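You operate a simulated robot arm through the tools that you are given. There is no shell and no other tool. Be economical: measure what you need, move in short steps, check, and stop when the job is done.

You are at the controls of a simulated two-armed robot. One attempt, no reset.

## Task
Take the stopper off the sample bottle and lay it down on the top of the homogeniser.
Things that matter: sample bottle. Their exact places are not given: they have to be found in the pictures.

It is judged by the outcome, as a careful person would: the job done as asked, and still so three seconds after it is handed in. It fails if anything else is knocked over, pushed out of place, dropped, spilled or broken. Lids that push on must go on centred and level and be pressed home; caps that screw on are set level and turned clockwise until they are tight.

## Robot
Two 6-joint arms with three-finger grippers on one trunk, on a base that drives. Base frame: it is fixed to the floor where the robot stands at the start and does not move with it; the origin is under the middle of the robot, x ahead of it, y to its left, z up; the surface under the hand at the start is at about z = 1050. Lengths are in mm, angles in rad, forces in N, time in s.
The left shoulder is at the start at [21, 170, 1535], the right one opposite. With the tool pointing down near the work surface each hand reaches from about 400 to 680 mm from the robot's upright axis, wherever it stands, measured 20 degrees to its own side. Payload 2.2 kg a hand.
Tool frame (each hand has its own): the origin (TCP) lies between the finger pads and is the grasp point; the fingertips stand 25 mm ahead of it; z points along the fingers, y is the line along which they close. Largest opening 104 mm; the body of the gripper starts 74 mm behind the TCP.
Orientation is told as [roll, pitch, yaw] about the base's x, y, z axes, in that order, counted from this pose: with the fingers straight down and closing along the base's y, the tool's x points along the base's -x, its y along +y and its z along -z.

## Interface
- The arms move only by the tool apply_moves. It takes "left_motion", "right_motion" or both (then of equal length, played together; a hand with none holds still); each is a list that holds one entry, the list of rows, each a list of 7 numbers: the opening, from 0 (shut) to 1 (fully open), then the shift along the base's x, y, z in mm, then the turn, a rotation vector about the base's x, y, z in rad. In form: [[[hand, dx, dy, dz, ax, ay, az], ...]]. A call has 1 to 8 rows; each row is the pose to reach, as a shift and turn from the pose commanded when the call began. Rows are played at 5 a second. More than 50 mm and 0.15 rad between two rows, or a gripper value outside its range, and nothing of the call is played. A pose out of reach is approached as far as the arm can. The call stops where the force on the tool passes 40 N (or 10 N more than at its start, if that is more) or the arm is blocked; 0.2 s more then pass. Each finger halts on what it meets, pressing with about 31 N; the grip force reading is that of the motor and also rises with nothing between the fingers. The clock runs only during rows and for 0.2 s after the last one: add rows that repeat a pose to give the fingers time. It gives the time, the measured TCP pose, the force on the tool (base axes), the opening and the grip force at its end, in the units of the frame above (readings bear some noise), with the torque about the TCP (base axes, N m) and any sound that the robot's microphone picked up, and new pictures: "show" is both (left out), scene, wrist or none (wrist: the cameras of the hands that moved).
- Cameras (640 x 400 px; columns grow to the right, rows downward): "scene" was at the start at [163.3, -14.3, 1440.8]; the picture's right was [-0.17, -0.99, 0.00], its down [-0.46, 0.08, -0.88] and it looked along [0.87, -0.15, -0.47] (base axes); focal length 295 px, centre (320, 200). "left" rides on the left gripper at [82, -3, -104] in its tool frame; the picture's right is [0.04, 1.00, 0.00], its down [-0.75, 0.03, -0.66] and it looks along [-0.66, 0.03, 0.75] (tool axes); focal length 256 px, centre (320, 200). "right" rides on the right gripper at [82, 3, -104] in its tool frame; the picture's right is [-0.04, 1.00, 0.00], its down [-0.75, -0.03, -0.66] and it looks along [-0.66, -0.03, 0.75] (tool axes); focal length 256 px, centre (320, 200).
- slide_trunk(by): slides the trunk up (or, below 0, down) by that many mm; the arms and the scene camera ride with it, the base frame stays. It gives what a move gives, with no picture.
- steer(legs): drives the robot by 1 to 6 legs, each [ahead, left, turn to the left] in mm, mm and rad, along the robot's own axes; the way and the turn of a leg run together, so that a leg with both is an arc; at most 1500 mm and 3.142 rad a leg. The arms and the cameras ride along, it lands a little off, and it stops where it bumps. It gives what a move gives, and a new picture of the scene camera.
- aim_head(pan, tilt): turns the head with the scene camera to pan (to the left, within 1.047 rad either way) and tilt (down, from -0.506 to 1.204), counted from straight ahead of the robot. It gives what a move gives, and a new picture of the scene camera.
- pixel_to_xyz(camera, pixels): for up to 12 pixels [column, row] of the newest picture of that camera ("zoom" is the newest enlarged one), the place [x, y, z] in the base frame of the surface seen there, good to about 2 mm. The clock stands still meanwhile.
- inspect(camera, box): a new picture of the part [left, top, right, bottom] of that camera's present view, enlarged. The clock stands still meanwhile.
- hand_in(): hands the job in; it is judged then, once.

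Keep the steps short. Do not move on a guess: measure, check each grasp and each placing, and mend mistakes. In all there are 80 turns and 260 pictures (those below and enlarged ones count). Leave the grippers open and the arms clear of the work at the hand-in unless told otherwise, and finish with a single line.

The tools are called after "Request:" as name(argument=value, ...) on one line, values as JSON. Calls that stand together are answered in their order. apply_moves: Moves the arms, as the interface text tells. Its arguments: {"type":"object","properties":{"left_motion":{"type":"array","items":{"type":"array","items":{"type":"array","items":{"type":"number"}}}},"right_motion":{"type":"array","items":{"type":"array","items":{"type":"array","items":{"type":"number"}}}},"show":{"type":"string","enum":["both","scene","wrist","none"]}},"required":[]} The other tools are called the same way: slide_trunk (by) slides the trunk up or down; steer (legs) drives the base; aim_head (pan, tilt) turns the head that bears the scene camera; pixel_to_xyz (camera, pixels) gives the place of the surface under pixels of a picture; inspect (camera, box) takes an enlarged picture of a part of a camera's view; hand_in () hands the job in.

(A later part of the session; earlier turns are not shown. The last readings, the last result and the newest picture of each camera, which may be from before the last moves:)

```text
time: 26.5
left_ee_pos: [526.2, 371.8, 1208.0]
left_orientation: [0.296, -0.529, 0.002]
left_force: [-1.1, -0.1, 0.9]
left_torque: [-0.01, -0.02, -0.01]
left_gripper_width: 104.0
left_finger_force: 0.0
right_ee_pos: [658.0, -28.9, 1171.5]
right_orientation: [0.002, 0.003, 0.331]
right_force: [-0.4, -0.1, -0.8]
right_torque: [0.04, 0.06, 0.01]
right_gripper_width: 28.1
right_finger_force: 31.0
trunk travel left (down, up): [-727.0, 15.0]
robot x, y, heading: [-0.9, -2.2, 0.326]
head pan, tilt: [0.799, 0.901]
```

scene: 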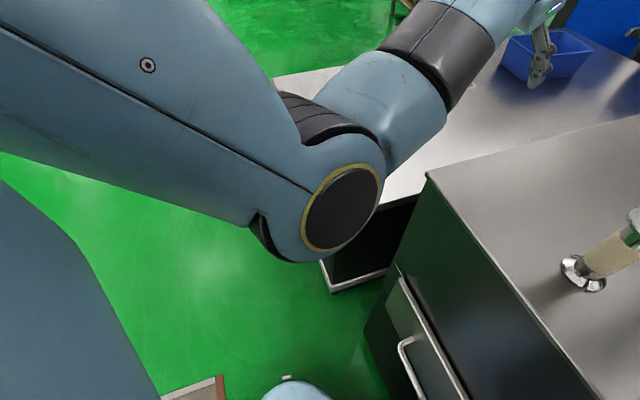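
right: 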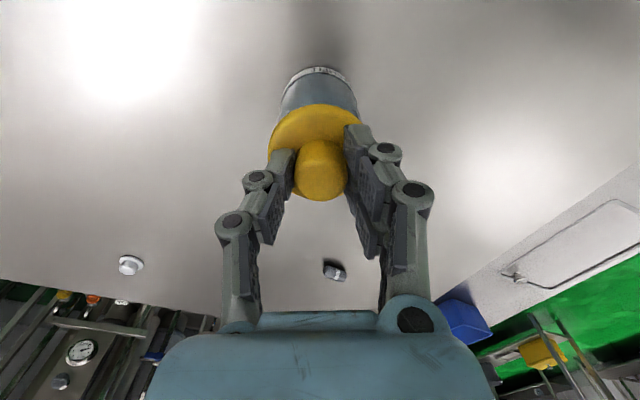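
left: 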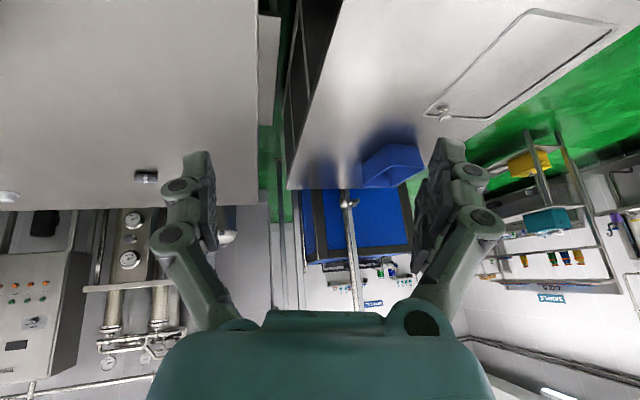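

The left elbow isn't touching anything visible. It seems the arm can't work inboard with a forward tilt. A better layout puts the robot about 75 mm closer and nearly square-on, with each hand working from its own side. First I'll let go of the stopper, which is seated with the bottle standing, raise the right hand, straighten the left, and then check clearance for the drive.

Request:
apply_moves(right_motion=[[[0.3, 0, 0, 0, 0, 0, 0], [0.6, 0, 0, 0, 0, 0, 0], [0.6, 0, 0, 0, 0, 0, 0], [0.6, 0, 0, 20, 0, 0, 0], [0.6, 0, 0, 45, 0, 0, 0], [0.6, 0, 0, 65, 0, 0, 0], [0.6, 0, 0, 65, 0, 0, 0]]], left_motion=[[[1, 0, 0, 0, -0.053, 0.067, 0.034], [1, 0, 0, 0, -0.107, 0.135, 0.069], [1, 0, 0, 0, -0.16, 0.202, 0.103], [1, 0, 0, 0, -0.213, 0.27, 0.138], [1, 0, 0, 0, -0.267, 0.337, 0.172], [1, 0, 0, 0, -0.32, 0.405, 0.207], [1, 0, 0, 0, -0.373, 0.472, 0.241]]], show="none")

Request:
aim_head(pan=-0.3, tilt=1.2)

```text
time: 28.1
left_ee_pos: [526.6, 370.0, 1206.8]
left_orientation: [-0.005, 0.001, 0.332]
left_force: [0.0, 0.7, -0.4]
left_torque: [-0.04, -0.01, -0.03]
left_gripper_width: 103.9
left_finger_force: 0.0
right_ee_pos: [657.6, -26.4, 1235.4]
right_orientation: [-0.001, 0.004, 0.333]
right_force: [-0.6, -0.6, -1.4]
right_torque: [-0.02, -0.02, 0.0]
right_gripper_width: 62.3
right_finger_force: 0.0
trunk travel left (down, up): [-727.0, 15.0]
robot x, y, heading: [0.6, -0.7, 0.329]
head pan, tilt: [0.799, 0.901]
```

```text
time: 29.4
left_ee_pos: [525.1, 371.1, 1206.7]
left_orientation: [-0.003, 0.0, 0.332]
left_force: [0.2, 0.5, 0.4]
left_torque: [0.01, 0.02, 0.06]
left_gripper_width: 104.1
left_finger_force: 0.2
right_ee_pos: [657.1, -27.3, 1236.8]
right_orientation: [0.0, 0.001, 0.332]
right_force: [-0.3, 0.1, 0.2]
right_torque: [0.01, 0.03, 0.0]
right_gripper_width: 62.4
right_finger_force: 0.1
trunk travel left (down, up): [-727.0, 15.0]
robot x, y, heading: [3.5, -0.1, 0.329]
head pan, tilt: [-0.3, 1.201]
```

scene: 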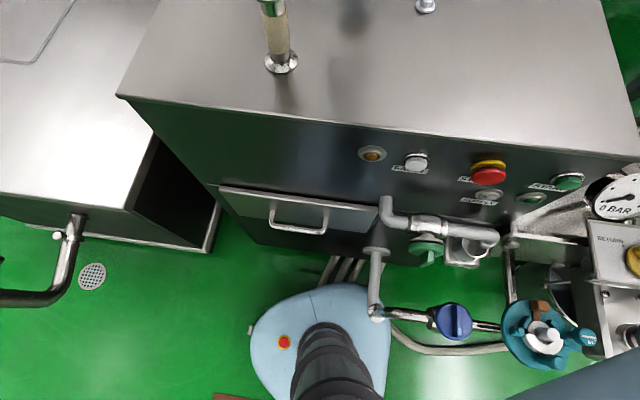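

Request:
pixel_to_xyz(camera="scene", pixels=[[320, 330], [325, 355], [365, 360], [376, 312], [400, 315], [340, 290], [300, 296], [345, 262], [385, 205], [374, 260], [378, 390], [370, 280]])

Request:
inspect(camera="scene", box=[230, 230, 470, 400])

```text
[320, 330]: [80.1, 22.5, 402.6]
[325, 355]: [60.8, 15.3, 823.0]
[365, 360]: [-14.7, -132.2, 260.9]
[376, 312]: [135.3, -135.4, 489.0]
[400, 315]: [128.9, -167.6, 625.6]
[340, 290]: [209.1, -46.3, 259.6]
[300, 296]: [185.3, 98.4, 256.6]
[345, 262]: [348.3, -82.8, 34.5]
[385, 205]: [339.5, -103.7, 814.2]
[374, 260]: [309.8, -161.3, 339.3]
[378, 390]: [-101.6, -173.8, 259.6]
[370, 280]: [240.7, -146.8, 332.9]
```

```text
2.35 times, centred on (350, 315) of scene
```

zoom: 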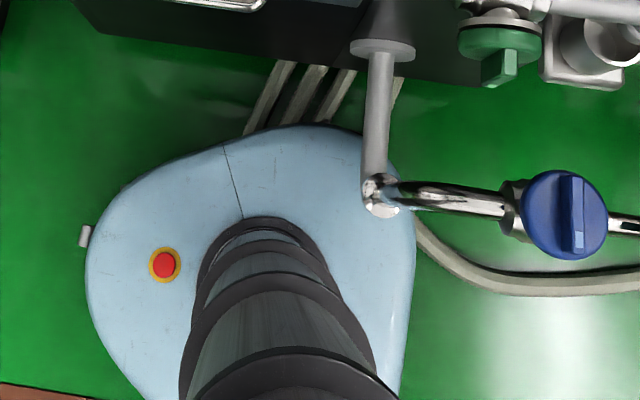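

The column has about 60 mm clearance to the pipe, the base top (260) passes under the pipe (≥313), and the machine front is about 150 mm away. I'll drive 60 mm ahead, then turn 0.25 rad right. Both hands are clear above everything.

Request:
steer(legs=[[60, 0, 0], [0, 0, -0.25]])

Request:
aim_head(pan=-0.05, tilt=0.8)

```text
time: 31.3
left_ee_pos: [659.0, 248.2, 1208.4]
left_orientation: [-0.003, 0.001, 0.079]
left_force: [0.3, 1.2, -0.2]
left_torque: [0.0, 0.03, -0.03]
left_gripper_width: 104.2
left_finger_force: 0.0
right_ee_pos: [687.0, -170.3, 1236.0]
right_orientation: [0.002, 0.002, 0.08]
right_force: [-0.4, -0.6, -0.3]
right_torque: [0.03, 0.0, 0.02]
right_gripper_width: 62.2
right_finger_force: 0.1
trunk travel left (down, up): [-727.0, 15.0]
robot x, y, heading: [60.0, 19.6, 0.082]
head pan, tilt: [-0.3, 1.201]
```

scene: 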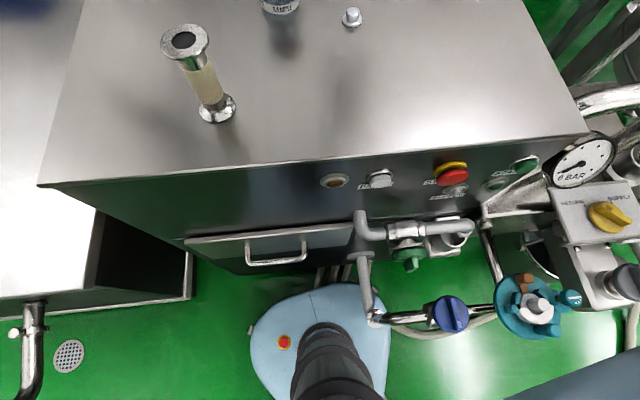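

```text
time: 32.1
left_ee_pos: [660.0, 245.8, 1208.1]
left_orientation: [-0.002, 0.001, 0.08]
left_force: [0.5, 1.2, 0.0]
left_torque: [-0.01, 0.01, -0.04]
left_gripper_width: 104.2
left_finger_force: 0.0
right_ee_pos: [686.4, -170.6, 1235.1]
right_orientation: [0.0, 0.002, 0.082]
right_force: [0.5, 0.6, -0.5]
right_torque: [0.0, 0.01, -0.02]
right_gripper_width: 62.3
right_finger_force: 0.0
trunk travel left (down, up): [-727.0, 15.0]
robot x, y, heading: [54.5, 20.1, 0.08]
head pan, tilt: [-0.051, 0.799]
```

scene: 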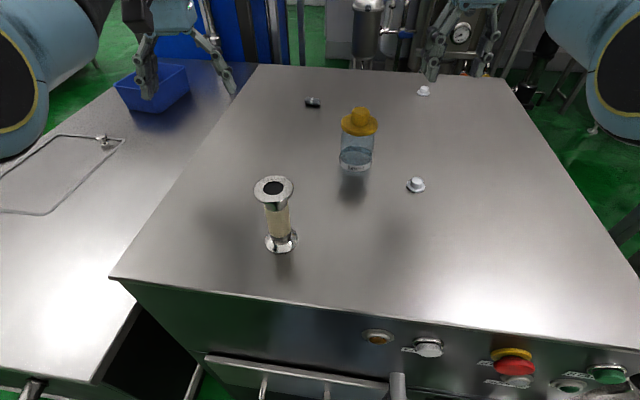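

No bump. The robot is now at (57,20) with heading 0.08. I'll turn the left hand towards the bottle with heading −60° and 50° tilt, in two gentle halves, staying high on its own side.

Request:
apply_moves(left_motion=[[[1, -2, -4, 1, -0.027, -0.051, -0.066], [1, -4, -8, 2, -0.053, -0.101, -0.132], [1, -6, -12, 3, -0.08, -0.152, -0.198], [1, -8, -16, 4, -0.107, -0.203, -0.264], [1, -10, -20, 5, -0.133, -0.253, -0.33], [1, -12, -24, 6, -0.16, -0.304, -0.396], [1, -14, -28, 7, -0.187, -0.354, -0.462], [1, -16, -32, 8, -0.213, -0.405, -0.528]]], show="scene")

```text
time: 33.9
left_ee_pos: [642.3, 216.8, 1216.5]
left_orientation: [-0.146, -0.431, -0.427]
left_force: [-0.7, -0.1, -0.2]
left_torque: [0.01, 0.0, 0.0]
left_gripper_width: 104.2
left_finger_force: 0.1
right_ee_pos: [686.6, -168.3, 1235.3]
right_orientation: [0.002, 0.001, 0.082]
right_force: [-0.1, -0.2, 0.3]
right_torque: [-0.04, 0.0, 0.01]
right_gripper_width: 62.3
right_finger_force: 0.2
trunk travel left (down, up): [-727.0, 15.0]
robot x, y, heading: [60.0, 19.5, 0.081]
head pan, tilt: [-0.051, 0.799]
```

scene: 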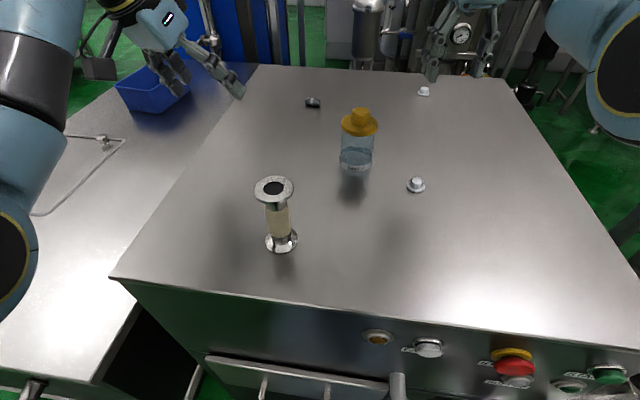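

The arm follows well. Now the second half of the turn, moving slightly inward.

Request:
apply_moves(left_motion=[[[1, -2, -6, 0, -0.027, -0.051, -0.066], [1, -4, -12, 0, -0.053, -0.101, -0.132], [1, -6, -18, 0, -0.08, -0.152, -0.198], [1, -8, -24, 0, -0.107, -0.203, -0.264], [1, -10, -30, 0, -0.133, -0.253, -0.33], [1, -12, -36, 0, -0.16, -0.304, -0.396], [1, -14, -42, 0, -0.187, -0.354, -0.462], [1, -16, -48, 0, -0.213, -0.405, -0.528]]], show="both")

```text
time: 35.7
left_ee_pos: [625.5, 167.3, 1215.6]
left_orientation: [-0.002, -0.871, -1.052]
left_force: [-0.2, 0.4, -0.2]
left_torque: [0.0, 0.01, 0.0]
left_gripper_width: 103.9
left_finger_force: 0.1
right_ee_pos: [685.8, -168.4, 1235.2]
right_orientation: [0.002, 0.003, 0.08]
right_force: [-0.2, 0.5, 0.2]
right_torque: [-0.01, -0.04, -0.02]
right_gripper_width: 62.5
right_finger_force: 0.0
trunk travel left (down, up): [-727.0, 15.0]
robot x, y, heading: [58.1, 21.8, 0.079]
head pan, tilt: [-0.051, 0.799]
```

scene: 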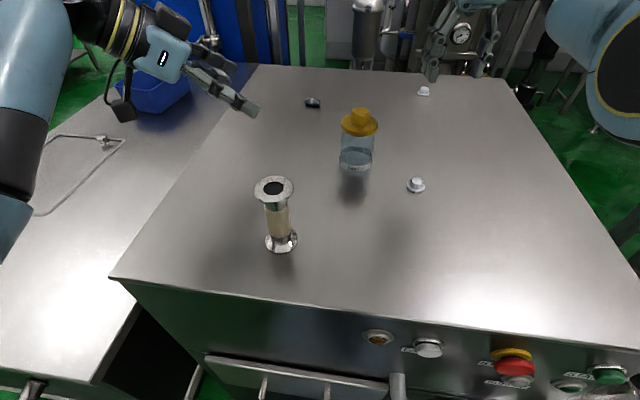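
left: 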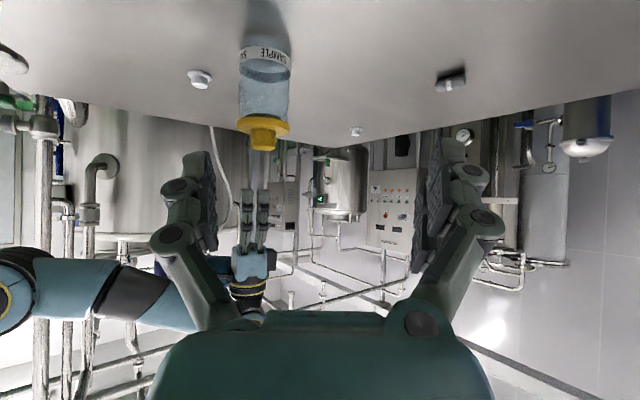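

The left hand is oriented as wanted: pitch −0.87, yaw −1.05. Next I'll check the right hand can still reach the knob from here by moving over it and down to about z 1195.

Request:
apply_moves(right_motion=[[[0.6, -6, 28, 0, 0, 0, 0], [0.6, -12, 56, 0, 0, 0, 0], [0.6, -18, 84, 0, 0, 0, 0], [0.6, -24, 112, 0, 0, 0, 0], [0.6, -28.5, 140, 0, 0, 0, 0], [0.6, -28.5, 140, -20, 0, 0, 0], [0.6, -28.5, 140, -40, 0, 0, 0], [0.6, -28.5, 140, -40, 0, 0, 0]]], show="both")

```text
time: 37.5
left_ee_pos: [625.4, 168.8, 1215.5]
left_orientation: [-0.003, -0.869, -1.049]
left_force: [-0.8, 0.5, -1.2]
left_torque: [-0.01, 0.01, -0.01]
left_gripper_width: 104.1
left_finger_force: 0.1
right_ee_pos: [658.3, -30.0, 1194.5]
right_orientation: [0.001, 0.001, 0.081]
right_force: [0.2, 0.1, 0.5]
right_torque: [-0.03, 0.02, 0.0]
right_gripper_width: 62.4
right_finger_force: 0.1
trunk travel left (down, up): [-727.0, 15.0]
robot x, y, heading: [54.5, 17.4, 0.077]
head pan, tilt: [-0.051, 0.799]
```

scene: 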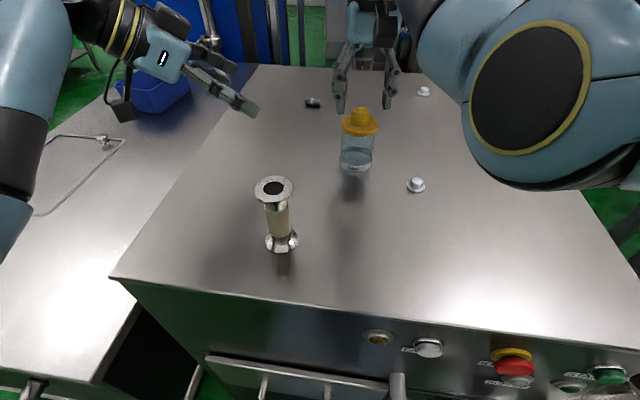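
right: 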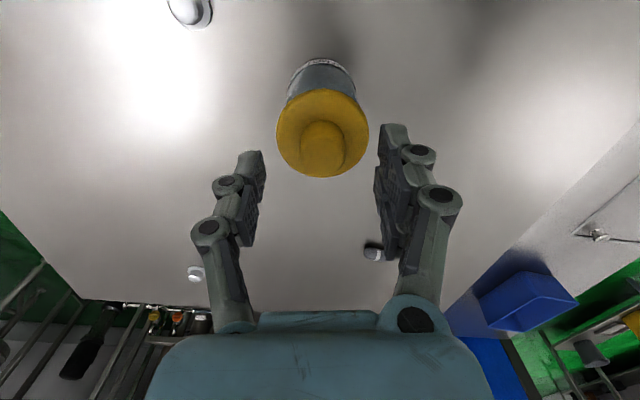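

The right hand reaches fine. Now I'll bring the left hand along to 110 mm behind its grasp point, on the approach line, at about (616,45,1159).

Request:
apply_moves(left_motion=[[[1, -2, -25, -12, 0, 0, 0], [1, -4, -50, -24, 0, 0, 0], [1, -6, -75, -36, 0, 0, 0], [1, -8, -100, -48, 0, 0, 0], [1, -9.5, -123, -57, 0, 0, 0], [1, -9.5, -123, -57, 0, 0, 0]]], show="both")

```text
time: 39.1
left_ee_pos: [626.3, 87.9, 1152.6]
left_orientation: [0.064, -0.816, -1.071]
left_force: [-0.5, 0.0, 0.0]
left_torque: [0.03, -0.02, 0.0]
left_gripper_width: 103.9
left_finger_force: 0.0
right_ee_pos: [658.7, -30.0, 1195.1]
right_orientation: [0.0, 0.002, 0.082]
right_force: [-0.1, 0.2, 0.8]
right_torque: [-0.01, -0.02, -0.03]
right_gripper_width: 62.0
right_finger_force: 0.0
trunk travel left (down, up): [-727.0, 15.0]
robot x, y, heading: [54.1, 18.2, 0.078]
head pan, tilt: [-0.051, 0.799]
stopped in row 6 (left hand): the arm was blocked; the commanded pose is now the measured one
```

scene: 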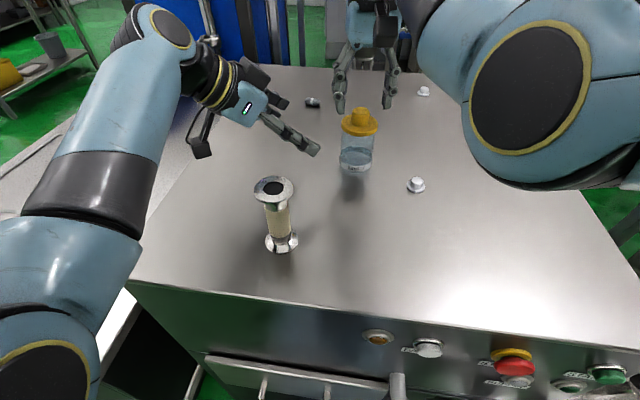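
left: 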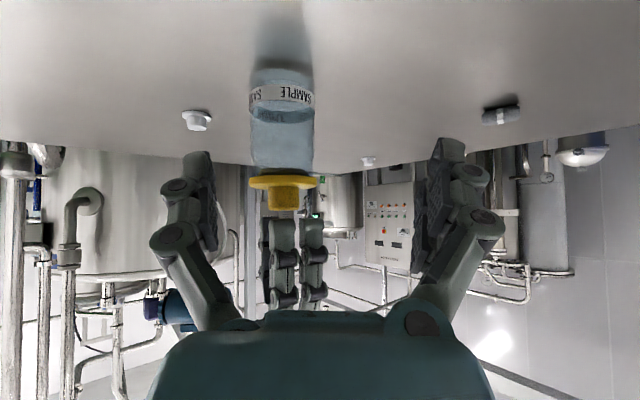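

It blocked again with the left elbow at lower left (50,370), much like before. I'll measure the elbow and look at it.

Request:
pixel_to_xyz(camera="scene", pixels=[[50, 375], [80, 270], [130, 150], [100, 200], [165, 25], [30, 240], [520, 90], [470, 60], [520, 180], [600, 40], [250, 105]])

Request:
aim_head(pan=0.9, tilt=0.7)

```text
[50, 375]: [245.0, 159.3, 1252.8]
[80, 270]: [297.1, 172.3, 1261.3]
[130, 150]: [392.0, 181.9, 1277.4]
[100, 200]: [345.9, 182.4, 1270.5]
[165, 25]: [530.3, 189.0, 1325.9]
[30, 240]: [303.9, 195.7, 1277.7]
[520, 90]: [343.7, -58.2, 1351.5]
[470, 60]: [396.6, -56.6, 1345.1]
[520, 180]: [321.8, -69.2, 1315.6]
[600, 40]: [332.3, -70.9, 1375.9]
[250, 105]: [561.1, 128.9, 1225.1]
```

```text
time: 40.4
left_ee_pos: [626.7, 86.7, 1152.2]
left_orientation: [0.063, -0.817, -1.07]
left_force: [0.4, 0.7, 0.0]
left_torque: [-0.03, -0.04, 0.03]
left_gripper_width: 103.9
left_finger_force: 0.1
right_ee_pos: [658.3, -30.8, 1196.1]
right_orientation: [0.001, 0.003, 0.081]
right_force: [0.4, 0.3, -0.5]
right_torque: [-0.01, 0.0, 0.02]
right_gripper_width: 62.6
right_finger_force: 0.0
trunk travel left (down, up): [-727.0, 15.0]
robot x, y, heading: [55.4, 20.0, 0.074]
head pan, tilt: [0.901, 0.7]
```

scene: 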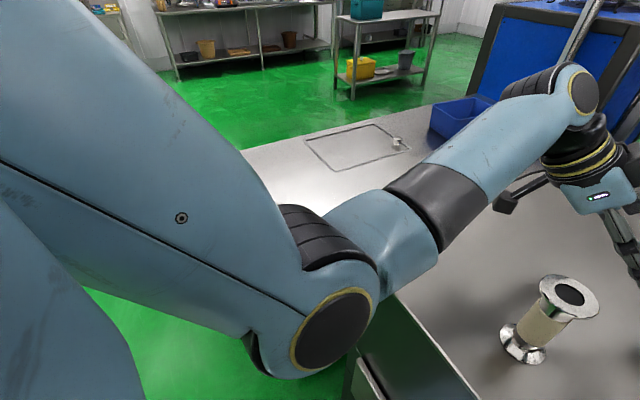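

Request:
pixel_to_xyz(camera="scene", pixels=[[335, 330], [265, 365], [180, 218], [100, 330], [60, 300], [20, 120], [220, 300], [500, 205], [560, 165], [585, 90], [540, 90], [600, 200]])

Request:
inspect(camera="scene", box=[440, 40, 640, 290])

```text
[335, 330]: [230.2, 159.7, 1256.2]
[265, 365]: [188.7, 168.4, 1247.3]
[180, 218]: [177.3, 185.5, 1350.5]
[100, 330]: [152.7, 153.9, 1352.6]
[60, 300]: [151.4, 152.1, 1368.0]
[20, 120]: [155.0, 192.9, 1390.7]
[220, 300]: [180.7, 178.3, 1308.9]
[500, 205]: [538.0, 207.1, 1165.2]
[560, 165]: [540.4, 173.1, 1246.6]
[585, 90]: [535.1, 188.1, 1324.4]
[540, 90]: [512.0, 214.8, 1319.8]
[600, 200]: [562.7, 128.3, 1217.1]
```

```text
1.60 times, centred on (540, 165) of scene
```

zoom: 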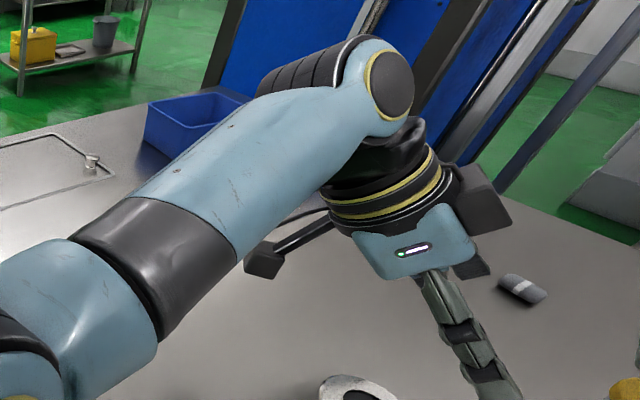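

The limit seems to arise when the left wrist is pulled back close to the body, with the upper arm hanging against the trunk. The final grasp pose itself is more stretched, so it should be reachable. I'll come in from above with a slightly steeper yaw (−68°), and move the right hand out of the way first. Now I'll retreat the left and lift the right away.

Request:
apply_moves(right_motion=[[[0.6, 0, 0, 20, 0, 0, 0], [0.6, 0, 0, 40, 0, 0, 0], [0.6, 4, -25, 42, 0, 0, 0], [0.6, 8, -50, 42, 0, 0, 0], [0.6, 12, -75, 42, 0, 0, 0], [0.6, 16, -100, 42, 0, 0, 0], [0.6, 20, -125, 42, 0, 0, 0], [0.6, 24, -150, 42, 0, 0, 0]]], left_motion=[[[1, 2, 10, 8, 0, 0, 0], [1, 4, 20, 16, -0.01, 0.002, -0.023], [1, 6, 32, 24, -0.02, 0.004, -0.046], [1, 8, 44, 32, -0.029, 0.006, -0.07], [1, 10, 56, 40, -0.038, 0.008, -0.093], [1, 12, 68, 48, -0.048, 0.009, -0.116], [1, 14, 78, 56, -0.057, 0.011, -0.14], [1, 16, 83, 63, -0.067, 0.013, -0.163]]], show="none")

Request:
aim_head(pan=0.0, tilt=0.75)

```text
time: 42.2
left_ee_pos: [643.9, 166.6, 1215.5]
left_orientation: [0.002, -0.873, -1.19]
left_force: [-0.5, 0.3, -0.4]
left_torque: [0.02, 0.03, 0.05]
left_gripper_width: 103.9
left_finger_force: 0.0
right_ee_pos: [681.5, -181.1, 1237.0]
right_orientation: [0.001, 0.003, 0.082]
right_force: [0.2, 0.3, -0.6]
right_torque: [-0.01, 0.02, 0.02]
right_gripper_width: 62.6
right_finger_force: 0.0
trunk travel left (down, up): [-727.0, 15.0]
robot x, y, heading: [56.7, 20.6, 0.078]
head pan, tilt: [0.901, 0.7]
```

```text
time: 43.4
left_ee_pos: [643.2, 167.1, 1215.2]
left_orientation: [0.0, -0.875, -1.19]
left_force: [0.7, 0.1, 0.3]
left_torque: [0.03, 0.01, -0.01]
left_gripper_width: 104.1
left_finger_force: 0.0
right_ee_pos: [682.0, -180.4, 1237.9]
right_orientation: [0.002, 0.002, 0.081]
right_force: [0.1, -0.1, -0.1]
right_torque: [0.01, -0.01, -0.02]
right_gripper_width: 62.4
right_finger_force: 0.0
trunk travel left (down, up): [-727.0, 15.0]
robot x, y, heading: [57.7, 19.7, 0.077]
head pan, tilt: [0.0, 0.75]
```

scene: 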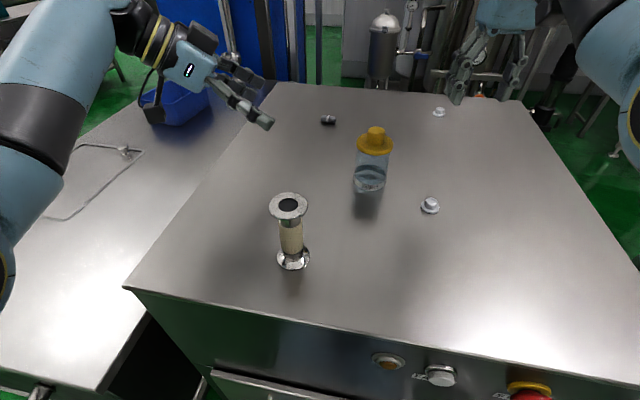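

Both are as commanded. Now I'll move the left hand slowly inward to (658,62,1213), with fingertips at about 1190, above the stopper.

Request:
apply_moves(left_motion=[[[1, 2, -13, 0, 0, 0, 0], [1, 4, -26, 0, 0, 0, 0], [1, 6, -39, 0, 0, 0, 0], [1, 8, -52, 0, 0, 0, 0], [1, 10, -65, 0, 0, 0, 0], [1, 12, -78, 0, 0, 0, 0], [1, 14, -91, 0, 0, 0, 0], [1, 15, -105, 0, 0, 0, 0]]], show="scene")

```text
time: 45.2
left_ee_pos: [657.7, 61.9, 1216.4]
left_orientation: [0.001, -0.875, -1.187]
left_force: [-0.6, -0.5, 0.8]
left_torque: [0.04, -0.02, 0.05]
left_gripper_width: 103.8
left_finger_force: 0.0
right_ee_pos: [683.3, -182.0, 1237.4]
right_orientation: [0.003, 0.0, 0.081]
right_force: [-0.8, -0.4, -0.3]
right_torque: [0.0, 0.0, -0.03]
right_gripper_width: 62.4
right_finger_force: 0.0
trunk travel left (down, up): [-727.0, 15.0]
robot x, y, heading: [60.0, 22.0, 0.079]
head pan, tilt: [0.0, 0.75]
```

scene: 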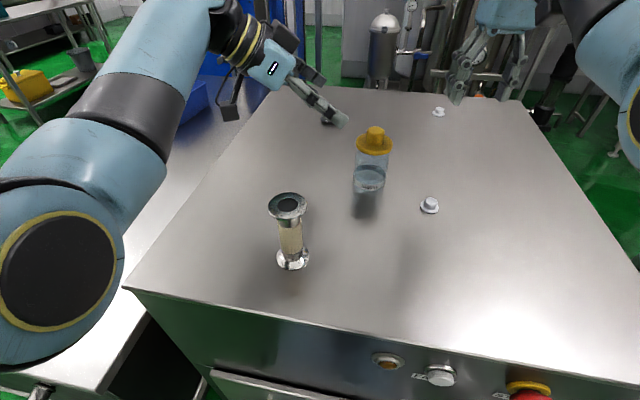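

It followed exactly. I'll continue slowly to straight above the bottle at (658,-28,1213).

Request:
apply_moves(left_motion=[[[1, 0, -11, 0, 0, 0, 0], [1, 0, -22, 0, 0, 0, 0], [1, 0, -33, 0, 0, 0, 0], [1, 0, -44, 0, 0, 0, 0], [1, 0, -55, 0, 0, 0, 0], [1, 0, -66, 0, 0, 0, 0], [1, 0, -77, 0, 0, 0, 0], [1, 0, -89, 0, 0, 0, 0]]], show="both")

```text
time: 47.2
left_ee_pos: [671.2, 34.6, 1192.5]
left_orientation: [0.039, -0.799, -1.157]
left_force: [-0.3, 0.4, 0.4]
left_torque: [0.01, 0.0, -0.02]
left_gripper_width: 104.0
left_finger_force: 0.0
right_ee_pos: [680.6, -179.1, 1237.0]
right_orientation: [0.0, 0.001, 0.082]
right_force: [-0.6, 0.8, -0.4]
right_torque: [0.0, 0.01, 0.01]
right_gripper_width: 62.4
right_finger_force: 0.1
trunk travel left (down, up): [-727.0, 15.0]
robot x, y, heading: [54.6, 20.3, 0.075]
head pan, tilt: [0.0, 0.75]
stopped in row 8 (left hand): the arm was blocked; the commanded pose is now the measured one
```

scene: 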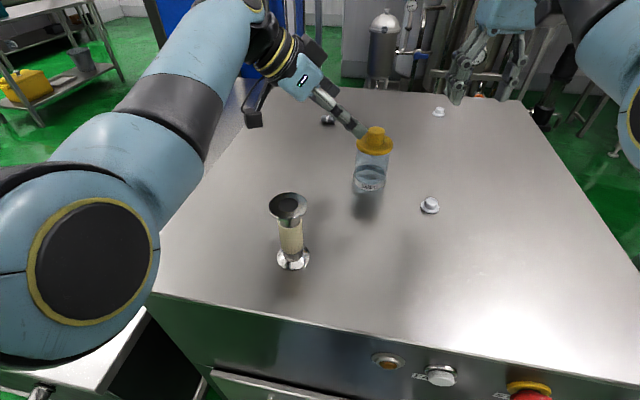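
left: 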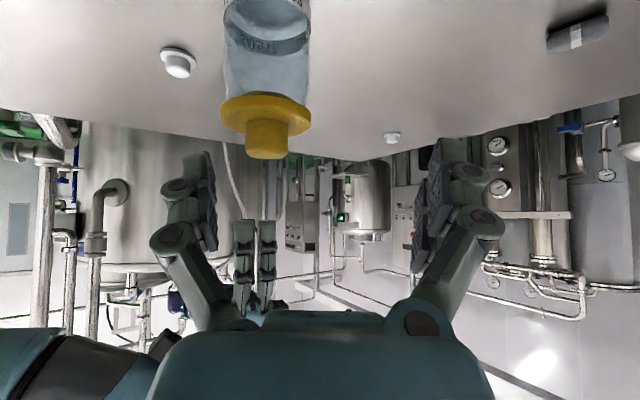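

It jammed again at y≈35. The deviation fits the shoulder yaw being stopped because the low-hanging upper arm meets the trunk. More stretch and a higher elbow should free it: back the base 30 mm, turn to heading 0, and lower the trunk about 80 mm. First I'll retreat the left hand and correct its orientation.

Request:
apply_moves(left_motion=[[[1, -2, 15, 6, 0, 0, 0], [1, -4, 30, 12, -0.015, 0, -0.02], [1, -6, 45, 20, -0.03, -0.001, -0.04], [1, -8, 60, 26, -0.045, -0.002, -0.06], [1, -10, 80, 32, -0.06, -0.003, -0.08], [1, -12, 100, 35, -0.076, -0.004, -0.101], [1, -14, 115, 38, -0.076, -0.004, -0.101], [1, -14, 115, 38, -0.076, -0.004, -0.101]]], show="none")

Request:
steer(legs=[[-30, 0, 0], [0, 0, -0.078]])

```text
time: 49.0
left_ee_pos: [657.8, 147.9, 1228.4]
left_orientation: [-0.001, -0.874, -1.232]
left_force: [-0.3, 0.1, 0.1]
left_torque: [0.02, 0.0, -0.03]
left_gripper_width: 104.3
left_finger_force: 0.0
right_ee_pos: [681.3, -181.8, 1237.2]
right_orientation: [0.002, 0.002, 0.081]
right_force: [-0.3, 0.2, 0.4]
right_torque: [-0.01, -0.02, -0.04]
right_gripper_width: 62.4
right_finger_force: 0.1
trunk travel left (down, up): [-727.0, 15.0]
robot x, y, heading: [56.0, 21.2, 0.082]
head pan, tilt: [0.0, 0.75]
```

```text
time: 50.3
left_ee_pos: [636.3, 98.8, 1227.4]
left_orientation: [-0.006, -0.875, -1.308]
left_force: [0.9, 1.2, -0.1]
left_torque: [-0.03, 0.02, -0.02]
left_gripper_width: 104.1
left_finger_force: 0.1
right_ee_pos: [635.9, -230.0, 1237.1]
right_orientation: [0.002, 0.004, 0.001]
right_force: [0.3, -0.7, 0.0]
right_torque: [0.0, -0.02, 0.02]
right_gripper_width: 62.4
right_finger_force: 0.1
trunk travel left (down, up): [-727.0, 15.0]
robot x, y, heading: [27.9, 17.8, 0.003]
head pan, tilt: [0.0, 0.75]
```

scene: 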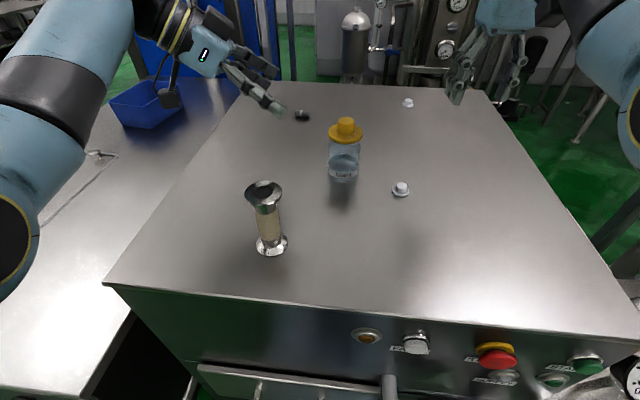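

Both hands will drop 80 mm over clear table: left tips to about 1125 and right tips to about 1132. Now I'll lower the trunk by 80.

Request:
slide_trunk(by=-80)

Request:
apply_moves(left_motion=[[[1, 0, 0, 15, 0, 0, 0], [1, 2, 0, 30, 0, 0, 0], [1, 4, 0, 45, 0, 0, 0], [1, 8, -5, 58, 0, 0, 0], [1, 12, -15, 62, 0, 0, 0], [1, 16, -25, 62, 0, 0, 0], [1, 19, -36, 62, 0, 0, 0], [1, 22, -48, 62, 0, 0, 0]]], show="scene")

```text
time: 51.5
left_ee_pos: [635.2, 97.2, 1150.2]
left_orientation: [-0.001, -0.874, -1.312]
left_force: [-0.9, 0.2, -0.5]
left_torque: [0.0, 0.01, -0.02]
left_gripper_width: 104.1
left_finger_force: 0.0
right_ee_pos: [634.2, -231.4, 1158.3]
right_orientation: [0.003, 0.002, 0.002]
right_force: [-0.8, -0.1, -0.1]
right_torque: [0.01, 0.0, -0.02]
right_gripper_width: 62.7
right_finger_force: 0.0
trunk travel left (down, up): [-647.0, 95.0]
robot x, y, heading: [26.4, 18.9, 0.002]
head pan, tilt: [0.0, 0.75]
```

```text
time: 53.2
left_ee_pos: [657.5, 49.0, 1211.0]
left_orientation: [-0.005, -0.875, -1.308]
left_force: [0.3, -0.7, 0.2]
left_torque: [0.02, -0.01, 0.01]
left_gripper_width: 103.8
left_finger_force: 0.1
right_ee_pos: [634.8, -231.1, 1157.3]
right_orientation: [0.003, 0.001, 0.001]
right_force: [-0.1, -0.8, 0.4]
right_torque: [0.03, -0.02, 0.02]
right_gripper_width: 62.3
right_finger_force: 0.0
trunk travel left (down, up): [-647.0, 95.0]
robot x, y, heading: [26.2, 18.4, -0.0]
head pan, tilt: [0.0, 0.75]
```

scene: 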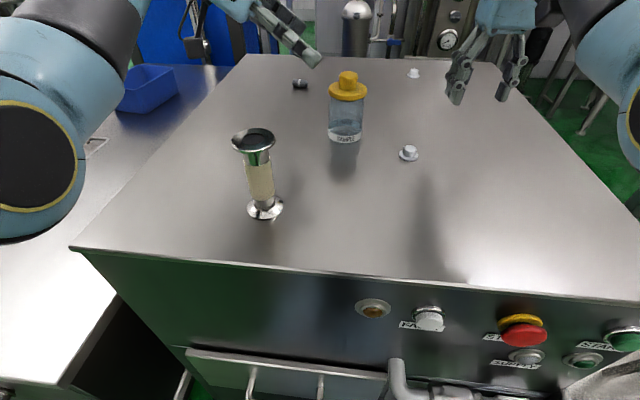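

It follows. I'll continue inward to just above the bottle, at (656,-20,1211).

Request:
apply_moves(left_motion=[[[1, 0, -9, 0, 0, 0, 0], [1, 0, -18, 0, 0, 0, 0], [1, 0, -27, 0, 0, 0, 0], [1, 0, -36, 0, 0, 0, 0], [1, 0, -45, 0, 0, 0, 0], [1, 0, -54, 0, 0, 0, 0], [1, -1, -62, 0, 0, 0, 0], [1, -1, -69, 0, 0, 0, 0]]], show="both")

```text
time: 55.0
left_ee_pos: [657.0, -19.8, 1209.6]
left_orientation: [-0.003, -0.875, -1.311]
left_force: [0.3, -0.3, 0.2]
left_torque: [0.02, -0.01, -0.01]
left_gripper_width: 103.9
left_finger_force: 0.0
right_ee_pos: [634.2, -231.3, 1155.9]
right_orientation: [0.001, 0.001, 0.004]
right_force: [0.6, -0.1, -0.1]
right_torque: [0.04, 0.05, -0.01]
right_gripper_width: 62.5
right_finger_force: 0.1
trunk travel left (down, up): [-647.0, 95.0]
robot x, y, heading: [22.3, 21.4, 0.0]
head pan, tilt: [0.0, 0.75]
```

scene: 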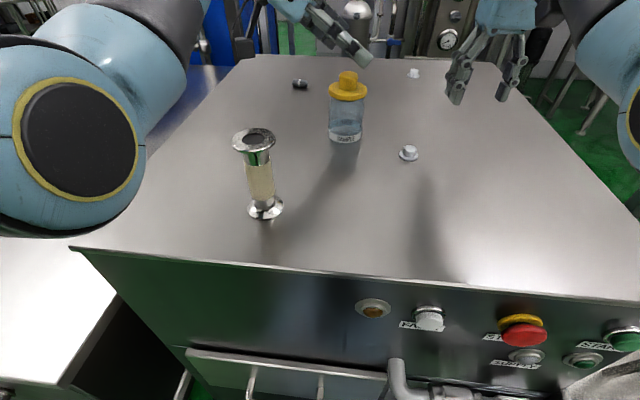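
left: 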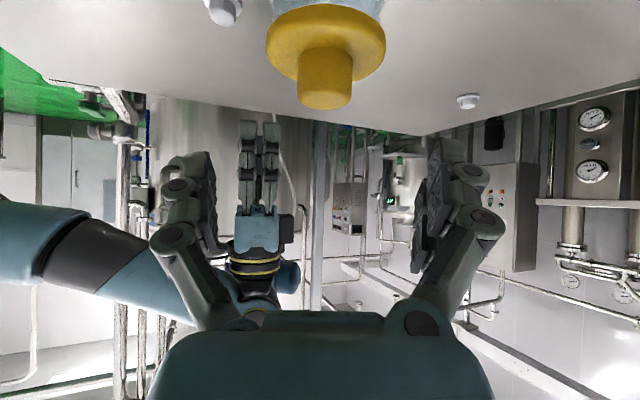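

That worked. The stopper is centred between the left fingers, at column 325. Now straight down, first 65 mm with fingers fully open, then a check.

Request:
apply_moves(left_motion=[[[1, 0, 0, -13, 0, 0, 0], [1, 0, 0, -26, 0, 0, 0], [1, 0, 0, -39, 0, 0, 0], [1, 0, 0, -52, 0, 0, 0], [1, 0, 0, -65, 0, 0, 0], [1, 0, 0, -65, 0, 0, 0]]], show="both")

Request:
inspect(camera="scene", box=[270, 0, 430, 160])

```text
time: 56.5
left_ee_pos: [656.3, -19.0, 1145.7]
left_orientation: [-0.001, -0.875, -1.312]
left_force: [0.2, 0.2, -0.1]
left_torque: [-0.01, 0.03, 0.02]
left_gripper_width: 103.9
left_finger_force: 0.0
right_ee_pos: [634.3, -231.0, 1157.7]
right_orientation: [0.001, 0.002, 0.003]
right_force: [0.2, 0.4, 0.2]
right_torque: [0.01, 0.03, -0.02]
right_gripper_width: 62.7
right_finger_force: 0.1
trunk travel left (down, up): [-647.0, 95.0]
robot x, y, heading: [28.0, 16.6, 0.004]
head pan, tilt: [0.0, 0.75]
```

scene: 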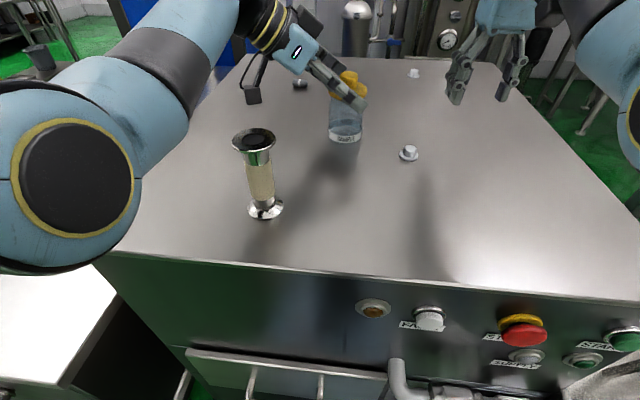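
left: 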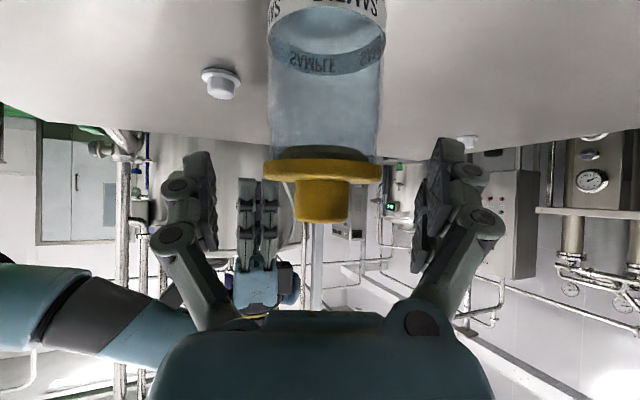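

```text
2.50 times, centred on (350, 80) of scene
```

zoom: 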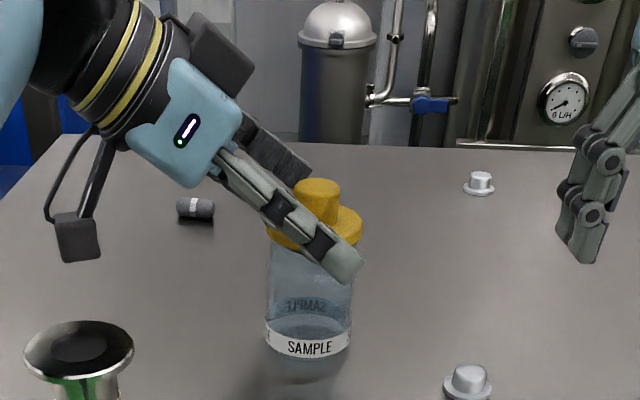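

Centred, with the bottle between the fingers. Another 55 mm down to z≈1090, then close to about 66 mm and look before touching.

Request:
apply_moves(left_motion=[[[1, 0, 0, -13, 0, 0, 0], [1, 0, 0, -26, 0, 0, 0], [1, 0, 0, -39, 0, 0, 0], [1, 0, 0, -48, 0, 0, 0], [1, 0, 0, -55, 0, 0, 0], [0.75, 0, 0, -55, 0, 0, 0], [0.64, 0, 0, -55, 0, 0, 0]]], show="both")

Request:
inspect(camera="left", box=[180, 0, 460, 260])

Request:
inspect(camera="scene", box=[270, 0, 430, 160])

```text
time: 58.0
left_ee_pos: [656.5, -18.3, 1091.3]
left_orientation: [-0.002, -0.877, -1.308]
left_force: [-0.6, 0.7, 0.5]
left_torque: [-0.01, -0.01, 0.01]
left_gripper_width: 66.4
left_finger_force: 0.0
right_ee_pos: [634.3, -230.3, 1157.8]
right_orientation: [0.002, 0.002, 0.004]
right_force: [0.2, 0.0, 0.0]
right_torque: [0.01, -0.01, -0.02]
right_gripper_width: 62.2
right_finger_force: 0.0
trunk travel left (down, up): [-647.0, 95.0]
robot x, y, heading: [27.2, 17.4, 0.001]
head pan, tilt: [0.0, 0.75]
```

scene: 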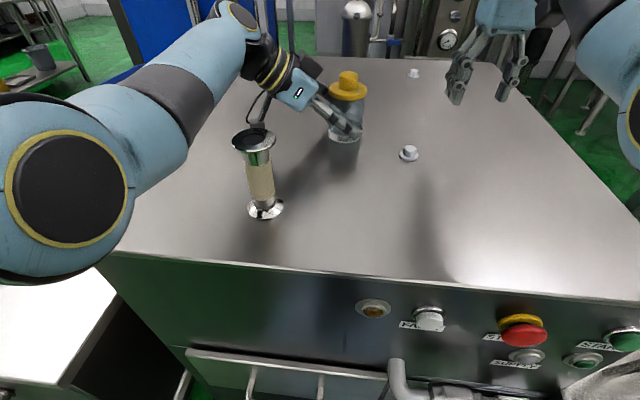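
left: 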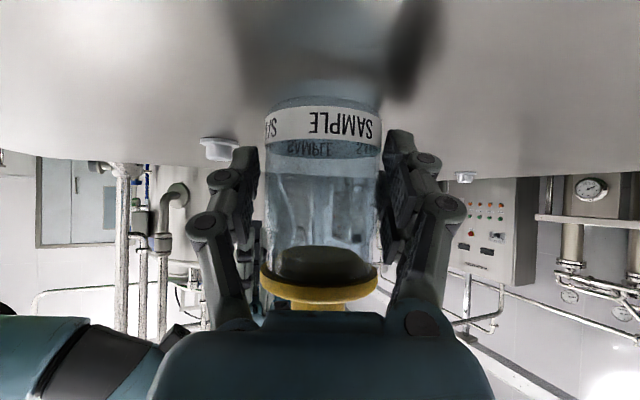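

```text
1.54 times, centred on (320, 130) of left
```

zoom: 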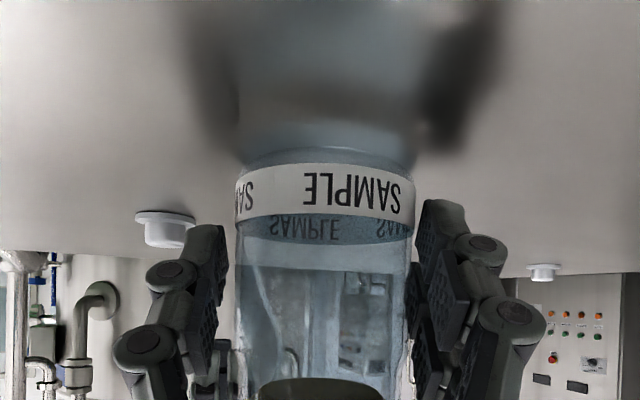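

```text
2.50 times, centred on (350, 80) of scene
```

zoom: 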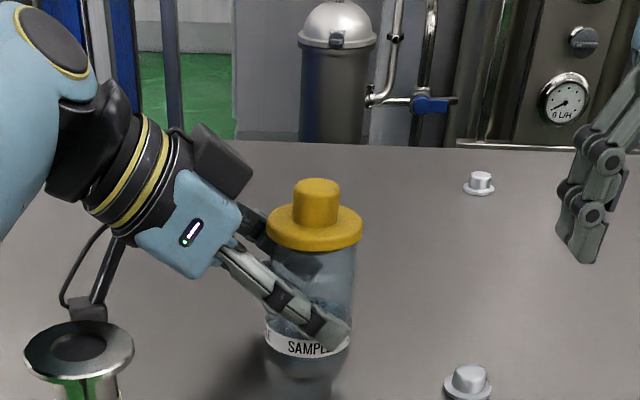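

Nearly centred, within about 1 mm. I'll close the left fingers on the bottle.

Request:
apply_moves(left_motion=[[[0.6, 0.7, 0.2, 0, 0, 0, 0], [0.56, 0.7, 0.2, 0, 0, 0, 0], [0.52, 0.7, 0.2, 0, 0, 0, 0], [0.46, 0.7, 0.2, 0, 0, 0, 0], [0.46, 0.7, 0.2, 0, 0, 0, 0]]], show="wrist")

Request:
inspect(camera="scene", box=[270, 0, 430, 160])

```text
time: 59.2
left_ee_pos: [657.8, -17.7, 1090.2]
left_orientation: [-0.003, -0.873, -1.311]
left_force: [0.4, -0.5, 1.2]
left_torque: [-0.01, -0.07, 0.04]
left_gripper_width: 58.3
left_finger_force: 31.1
right_ee_pos: [634.3, -231.8, 1157.8]
right_orientation: [0.003, 0.002, 0.001]
right_force: [0.7, -0.5, 0.0]
right_torque: [0.02, -0.01, 0.02]
right_gripper_width: 62.3
right_finger_force: 0.1
trunk travel left (down, up): [-647.0, 95.0]
robot x, y, heading: [27.3, 17.6, -0.006]
head pan, tilt: [0.0, 0.75]
```

left: 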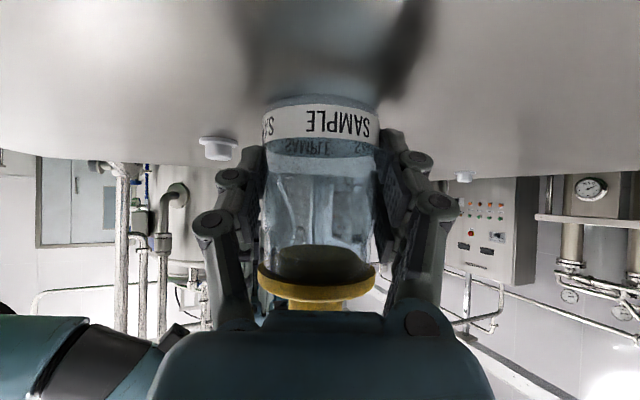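

```text
2.50 times, centred on (350, 80) of scene
```

zoom: 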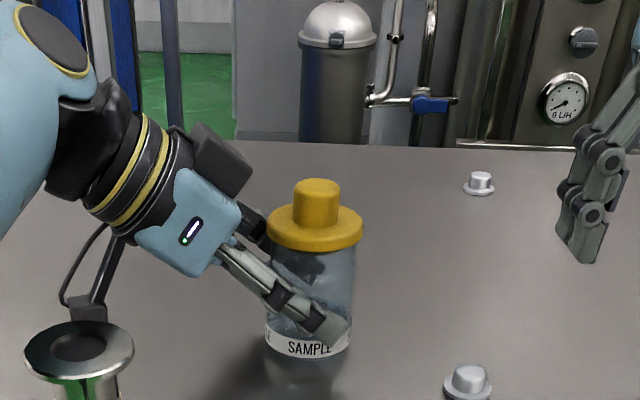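

The bottle is held firmly at 58.3 mm and 31 N, standing upright. Now I'll raise the right hand and bring it over the stopper at about z 1237.

Request:
apply_moves(right_motion=[[[0.6, 0, 0, 40, 0, 0, 0], [0.6, 0, 0, 80, 0, 0, 0], [0.6, 4, 0, 80, 0, 0, 0], [0.6, 8, 45, 80, 0, 0, 0], [0.6, 12, 90, 80, 0, 0, 0], [0.6, 17, 130, 80, 0, 0, 0], [0.6, 22, 170, 80, 0, 0, 0], [0.6, 23, 203, 80, 0, 0, 0]]], show="both")

```text
time: 61.0
left_ee_pos: [657.6, -18.7, 1090.1]
left_orientation: [-0.001, -0.875, -1.313]
left_force: [-0.7, 1.6, 3.4]
left_torque: [0.04, -0.02, 0.0]
left_gripper_width: 58.5
left_finger_force: 31.1
right_ee_pos: [657.9, -24.8, 1238.3]
right_orientation: [0.0, 0.004, 0.002]
right_force: [-0.1, 0.8, 0.5]
right_torque: [0.03, -0.03, -0.04]
right_gripper_width: 62.4
right_finger_force: 0.1
right hand out of reach, approached as far as the arm can: row 1, 2, 3, 4, 5, 6
trunk travel left (down, up): [-647.0, 95.0]
robot x, y, heading: [28.1, 18.8, -0.001]
head pan, tilt: [0.0, 0.75]
```

scene: 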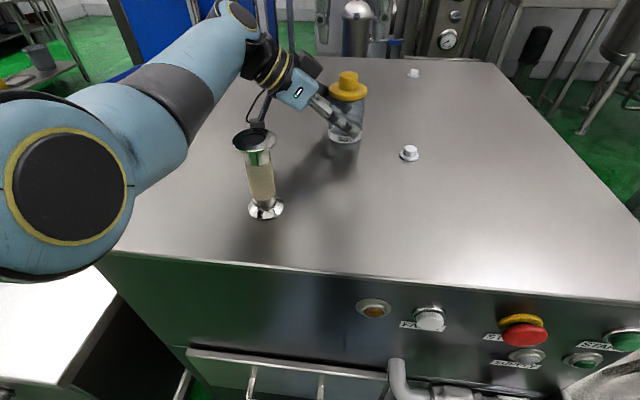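
right: 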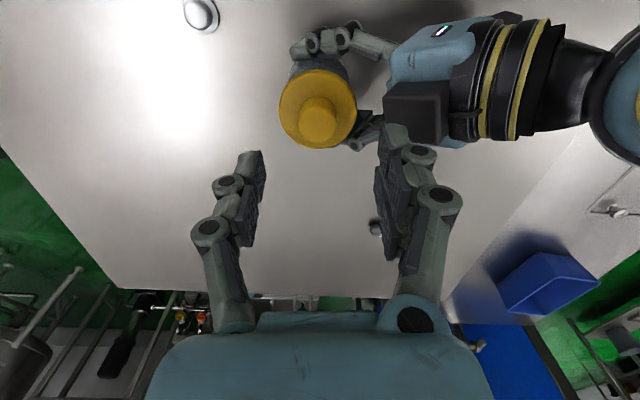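

I'll measure the knob and the black box on the left gripper, which looks close to where the right-hand finger will descend.

Request:
pixel_to_xyz(camera="right", pixels=[[318, 105], [300, 112], [336, 112], [318, 135], [318, 100], [284, 95], [355, 95], [390, 100], [390, 130], [415, 90], [435, 130], [392, 85]])

Request:
inspect(camera="right", box=[260, 20, 460, 160])

```text
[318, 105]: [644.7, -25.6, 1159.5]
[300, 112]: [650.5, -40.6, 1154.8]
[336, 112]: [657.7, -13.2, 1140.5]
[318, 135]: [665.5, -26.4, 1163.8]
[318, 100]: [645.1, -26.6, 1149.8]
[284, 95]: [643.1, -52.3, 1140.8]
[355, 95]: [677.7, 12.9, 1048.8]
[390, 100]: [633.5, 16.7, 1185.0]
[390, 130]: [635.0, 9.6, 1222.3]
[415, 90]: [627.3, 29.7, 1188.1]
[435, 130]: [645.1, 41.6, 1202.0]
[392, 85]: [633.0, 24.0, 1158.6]
```

```text
2.86 times, centred on (360, 90) of right
```

zoom: 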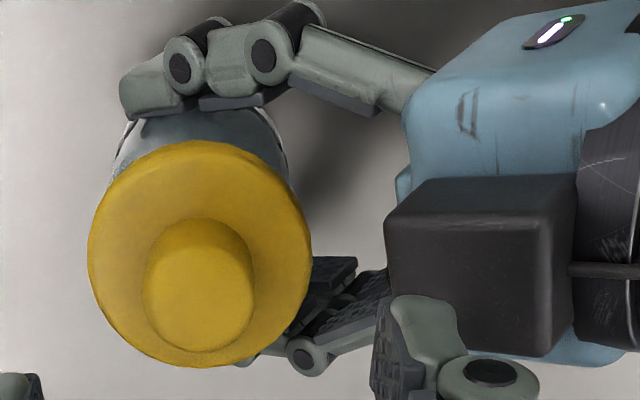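

The box, at about (627–650, y≥16, z≤1205), would be too near the right hand's +y finger. I'll back off in −y and yaw the right gripper about +75° so it closes along x, clear of the left gripper. I'll also narrow the opening.

Request:
apply_moves(right_motion=[[[0.6, 0, -20, 0, 0, 0, 0.1], [0.6, 0, -40, 0, 0, 0, 0.24], [0.6, 0, -60, 0, 0, 0, 0.38], [0.6, 0, -60, 0, 0, 0, 0.52], [0.5, 0, -60, 0, 0, 0, 0.66], [0.45, 0, -60, 0, 0, 0, 0.8], [0.45, 0, -60, 0, 0, 0, 0.94], [0.45, 0, -60, 0, 0, 0, 1.08]]], show="none")

Request:
apply_moves(right_motion=[[[0.45, 0, 0, 0, 0, 0, 0.12], [0.45, 0, 0, 0, 0, 0, 0.23], [0.45, 0, 0, 0, 0, 0, 0.23]]], show="both")

```text
time: 62.9
left_ee_pos: [657.5, -18.8, 1090.1]
left_orientation: [0.0, -0.875, -1.312]
left_force: [0.3, -0.2, 2.2]
left_torque: [-0.06, -0.02, -0.02]
left_gripper_width: 58.4
left_finger_force: 30.7
right_ee_pos: [658.7, -88.5, 1236.5]
right_orientation: [0.001, 0.001, 1.085]
right_force: [0.2, 0.3, -0.4]
right_torque: [0.02, 0.0, -0.01]
right_gripper_width: 46.9
right_finger_force: 0.0
trunk travel left (down, up): [-647.0, 95.0]
robot x, y, heading: [25.8, 17.5, -0.001]
head pan, tilt: [0.0, 0.75]
```

```text
time: 63.6
left_ee_pos: [657.5, -18.4, 1091.5]
left_orientation: [-0.002, -0.873, -1.312]
left_force: [-1.1, -0.7, 1.8]
left_torque: [-0.06, -0.01, 0.02]
left_gripper_width: 58.4
left_finger_force: 31.0
right_ee_pos: [658.5, -87.5, 1238.3]
right_orientation: [0.002, 0.002, 1.314]
right_force: [0.3, 0.3, -0.1]
right_torque: [-0.01, 0.02, -0.01]
right_gripper_width: 46.7
right_finger_force: 0.0
trunk travel left (down, up): [-647.0, 95.0]
robot x, y, heading: [26.3, 20.7, -0.003]
head pan, tilt: [0.0, 0.75]
```

scene: 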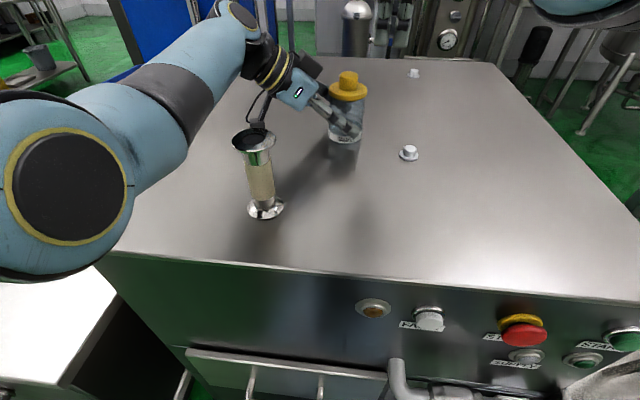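
right: 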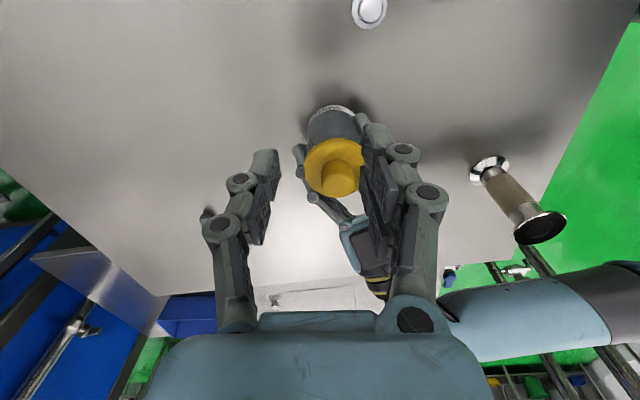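

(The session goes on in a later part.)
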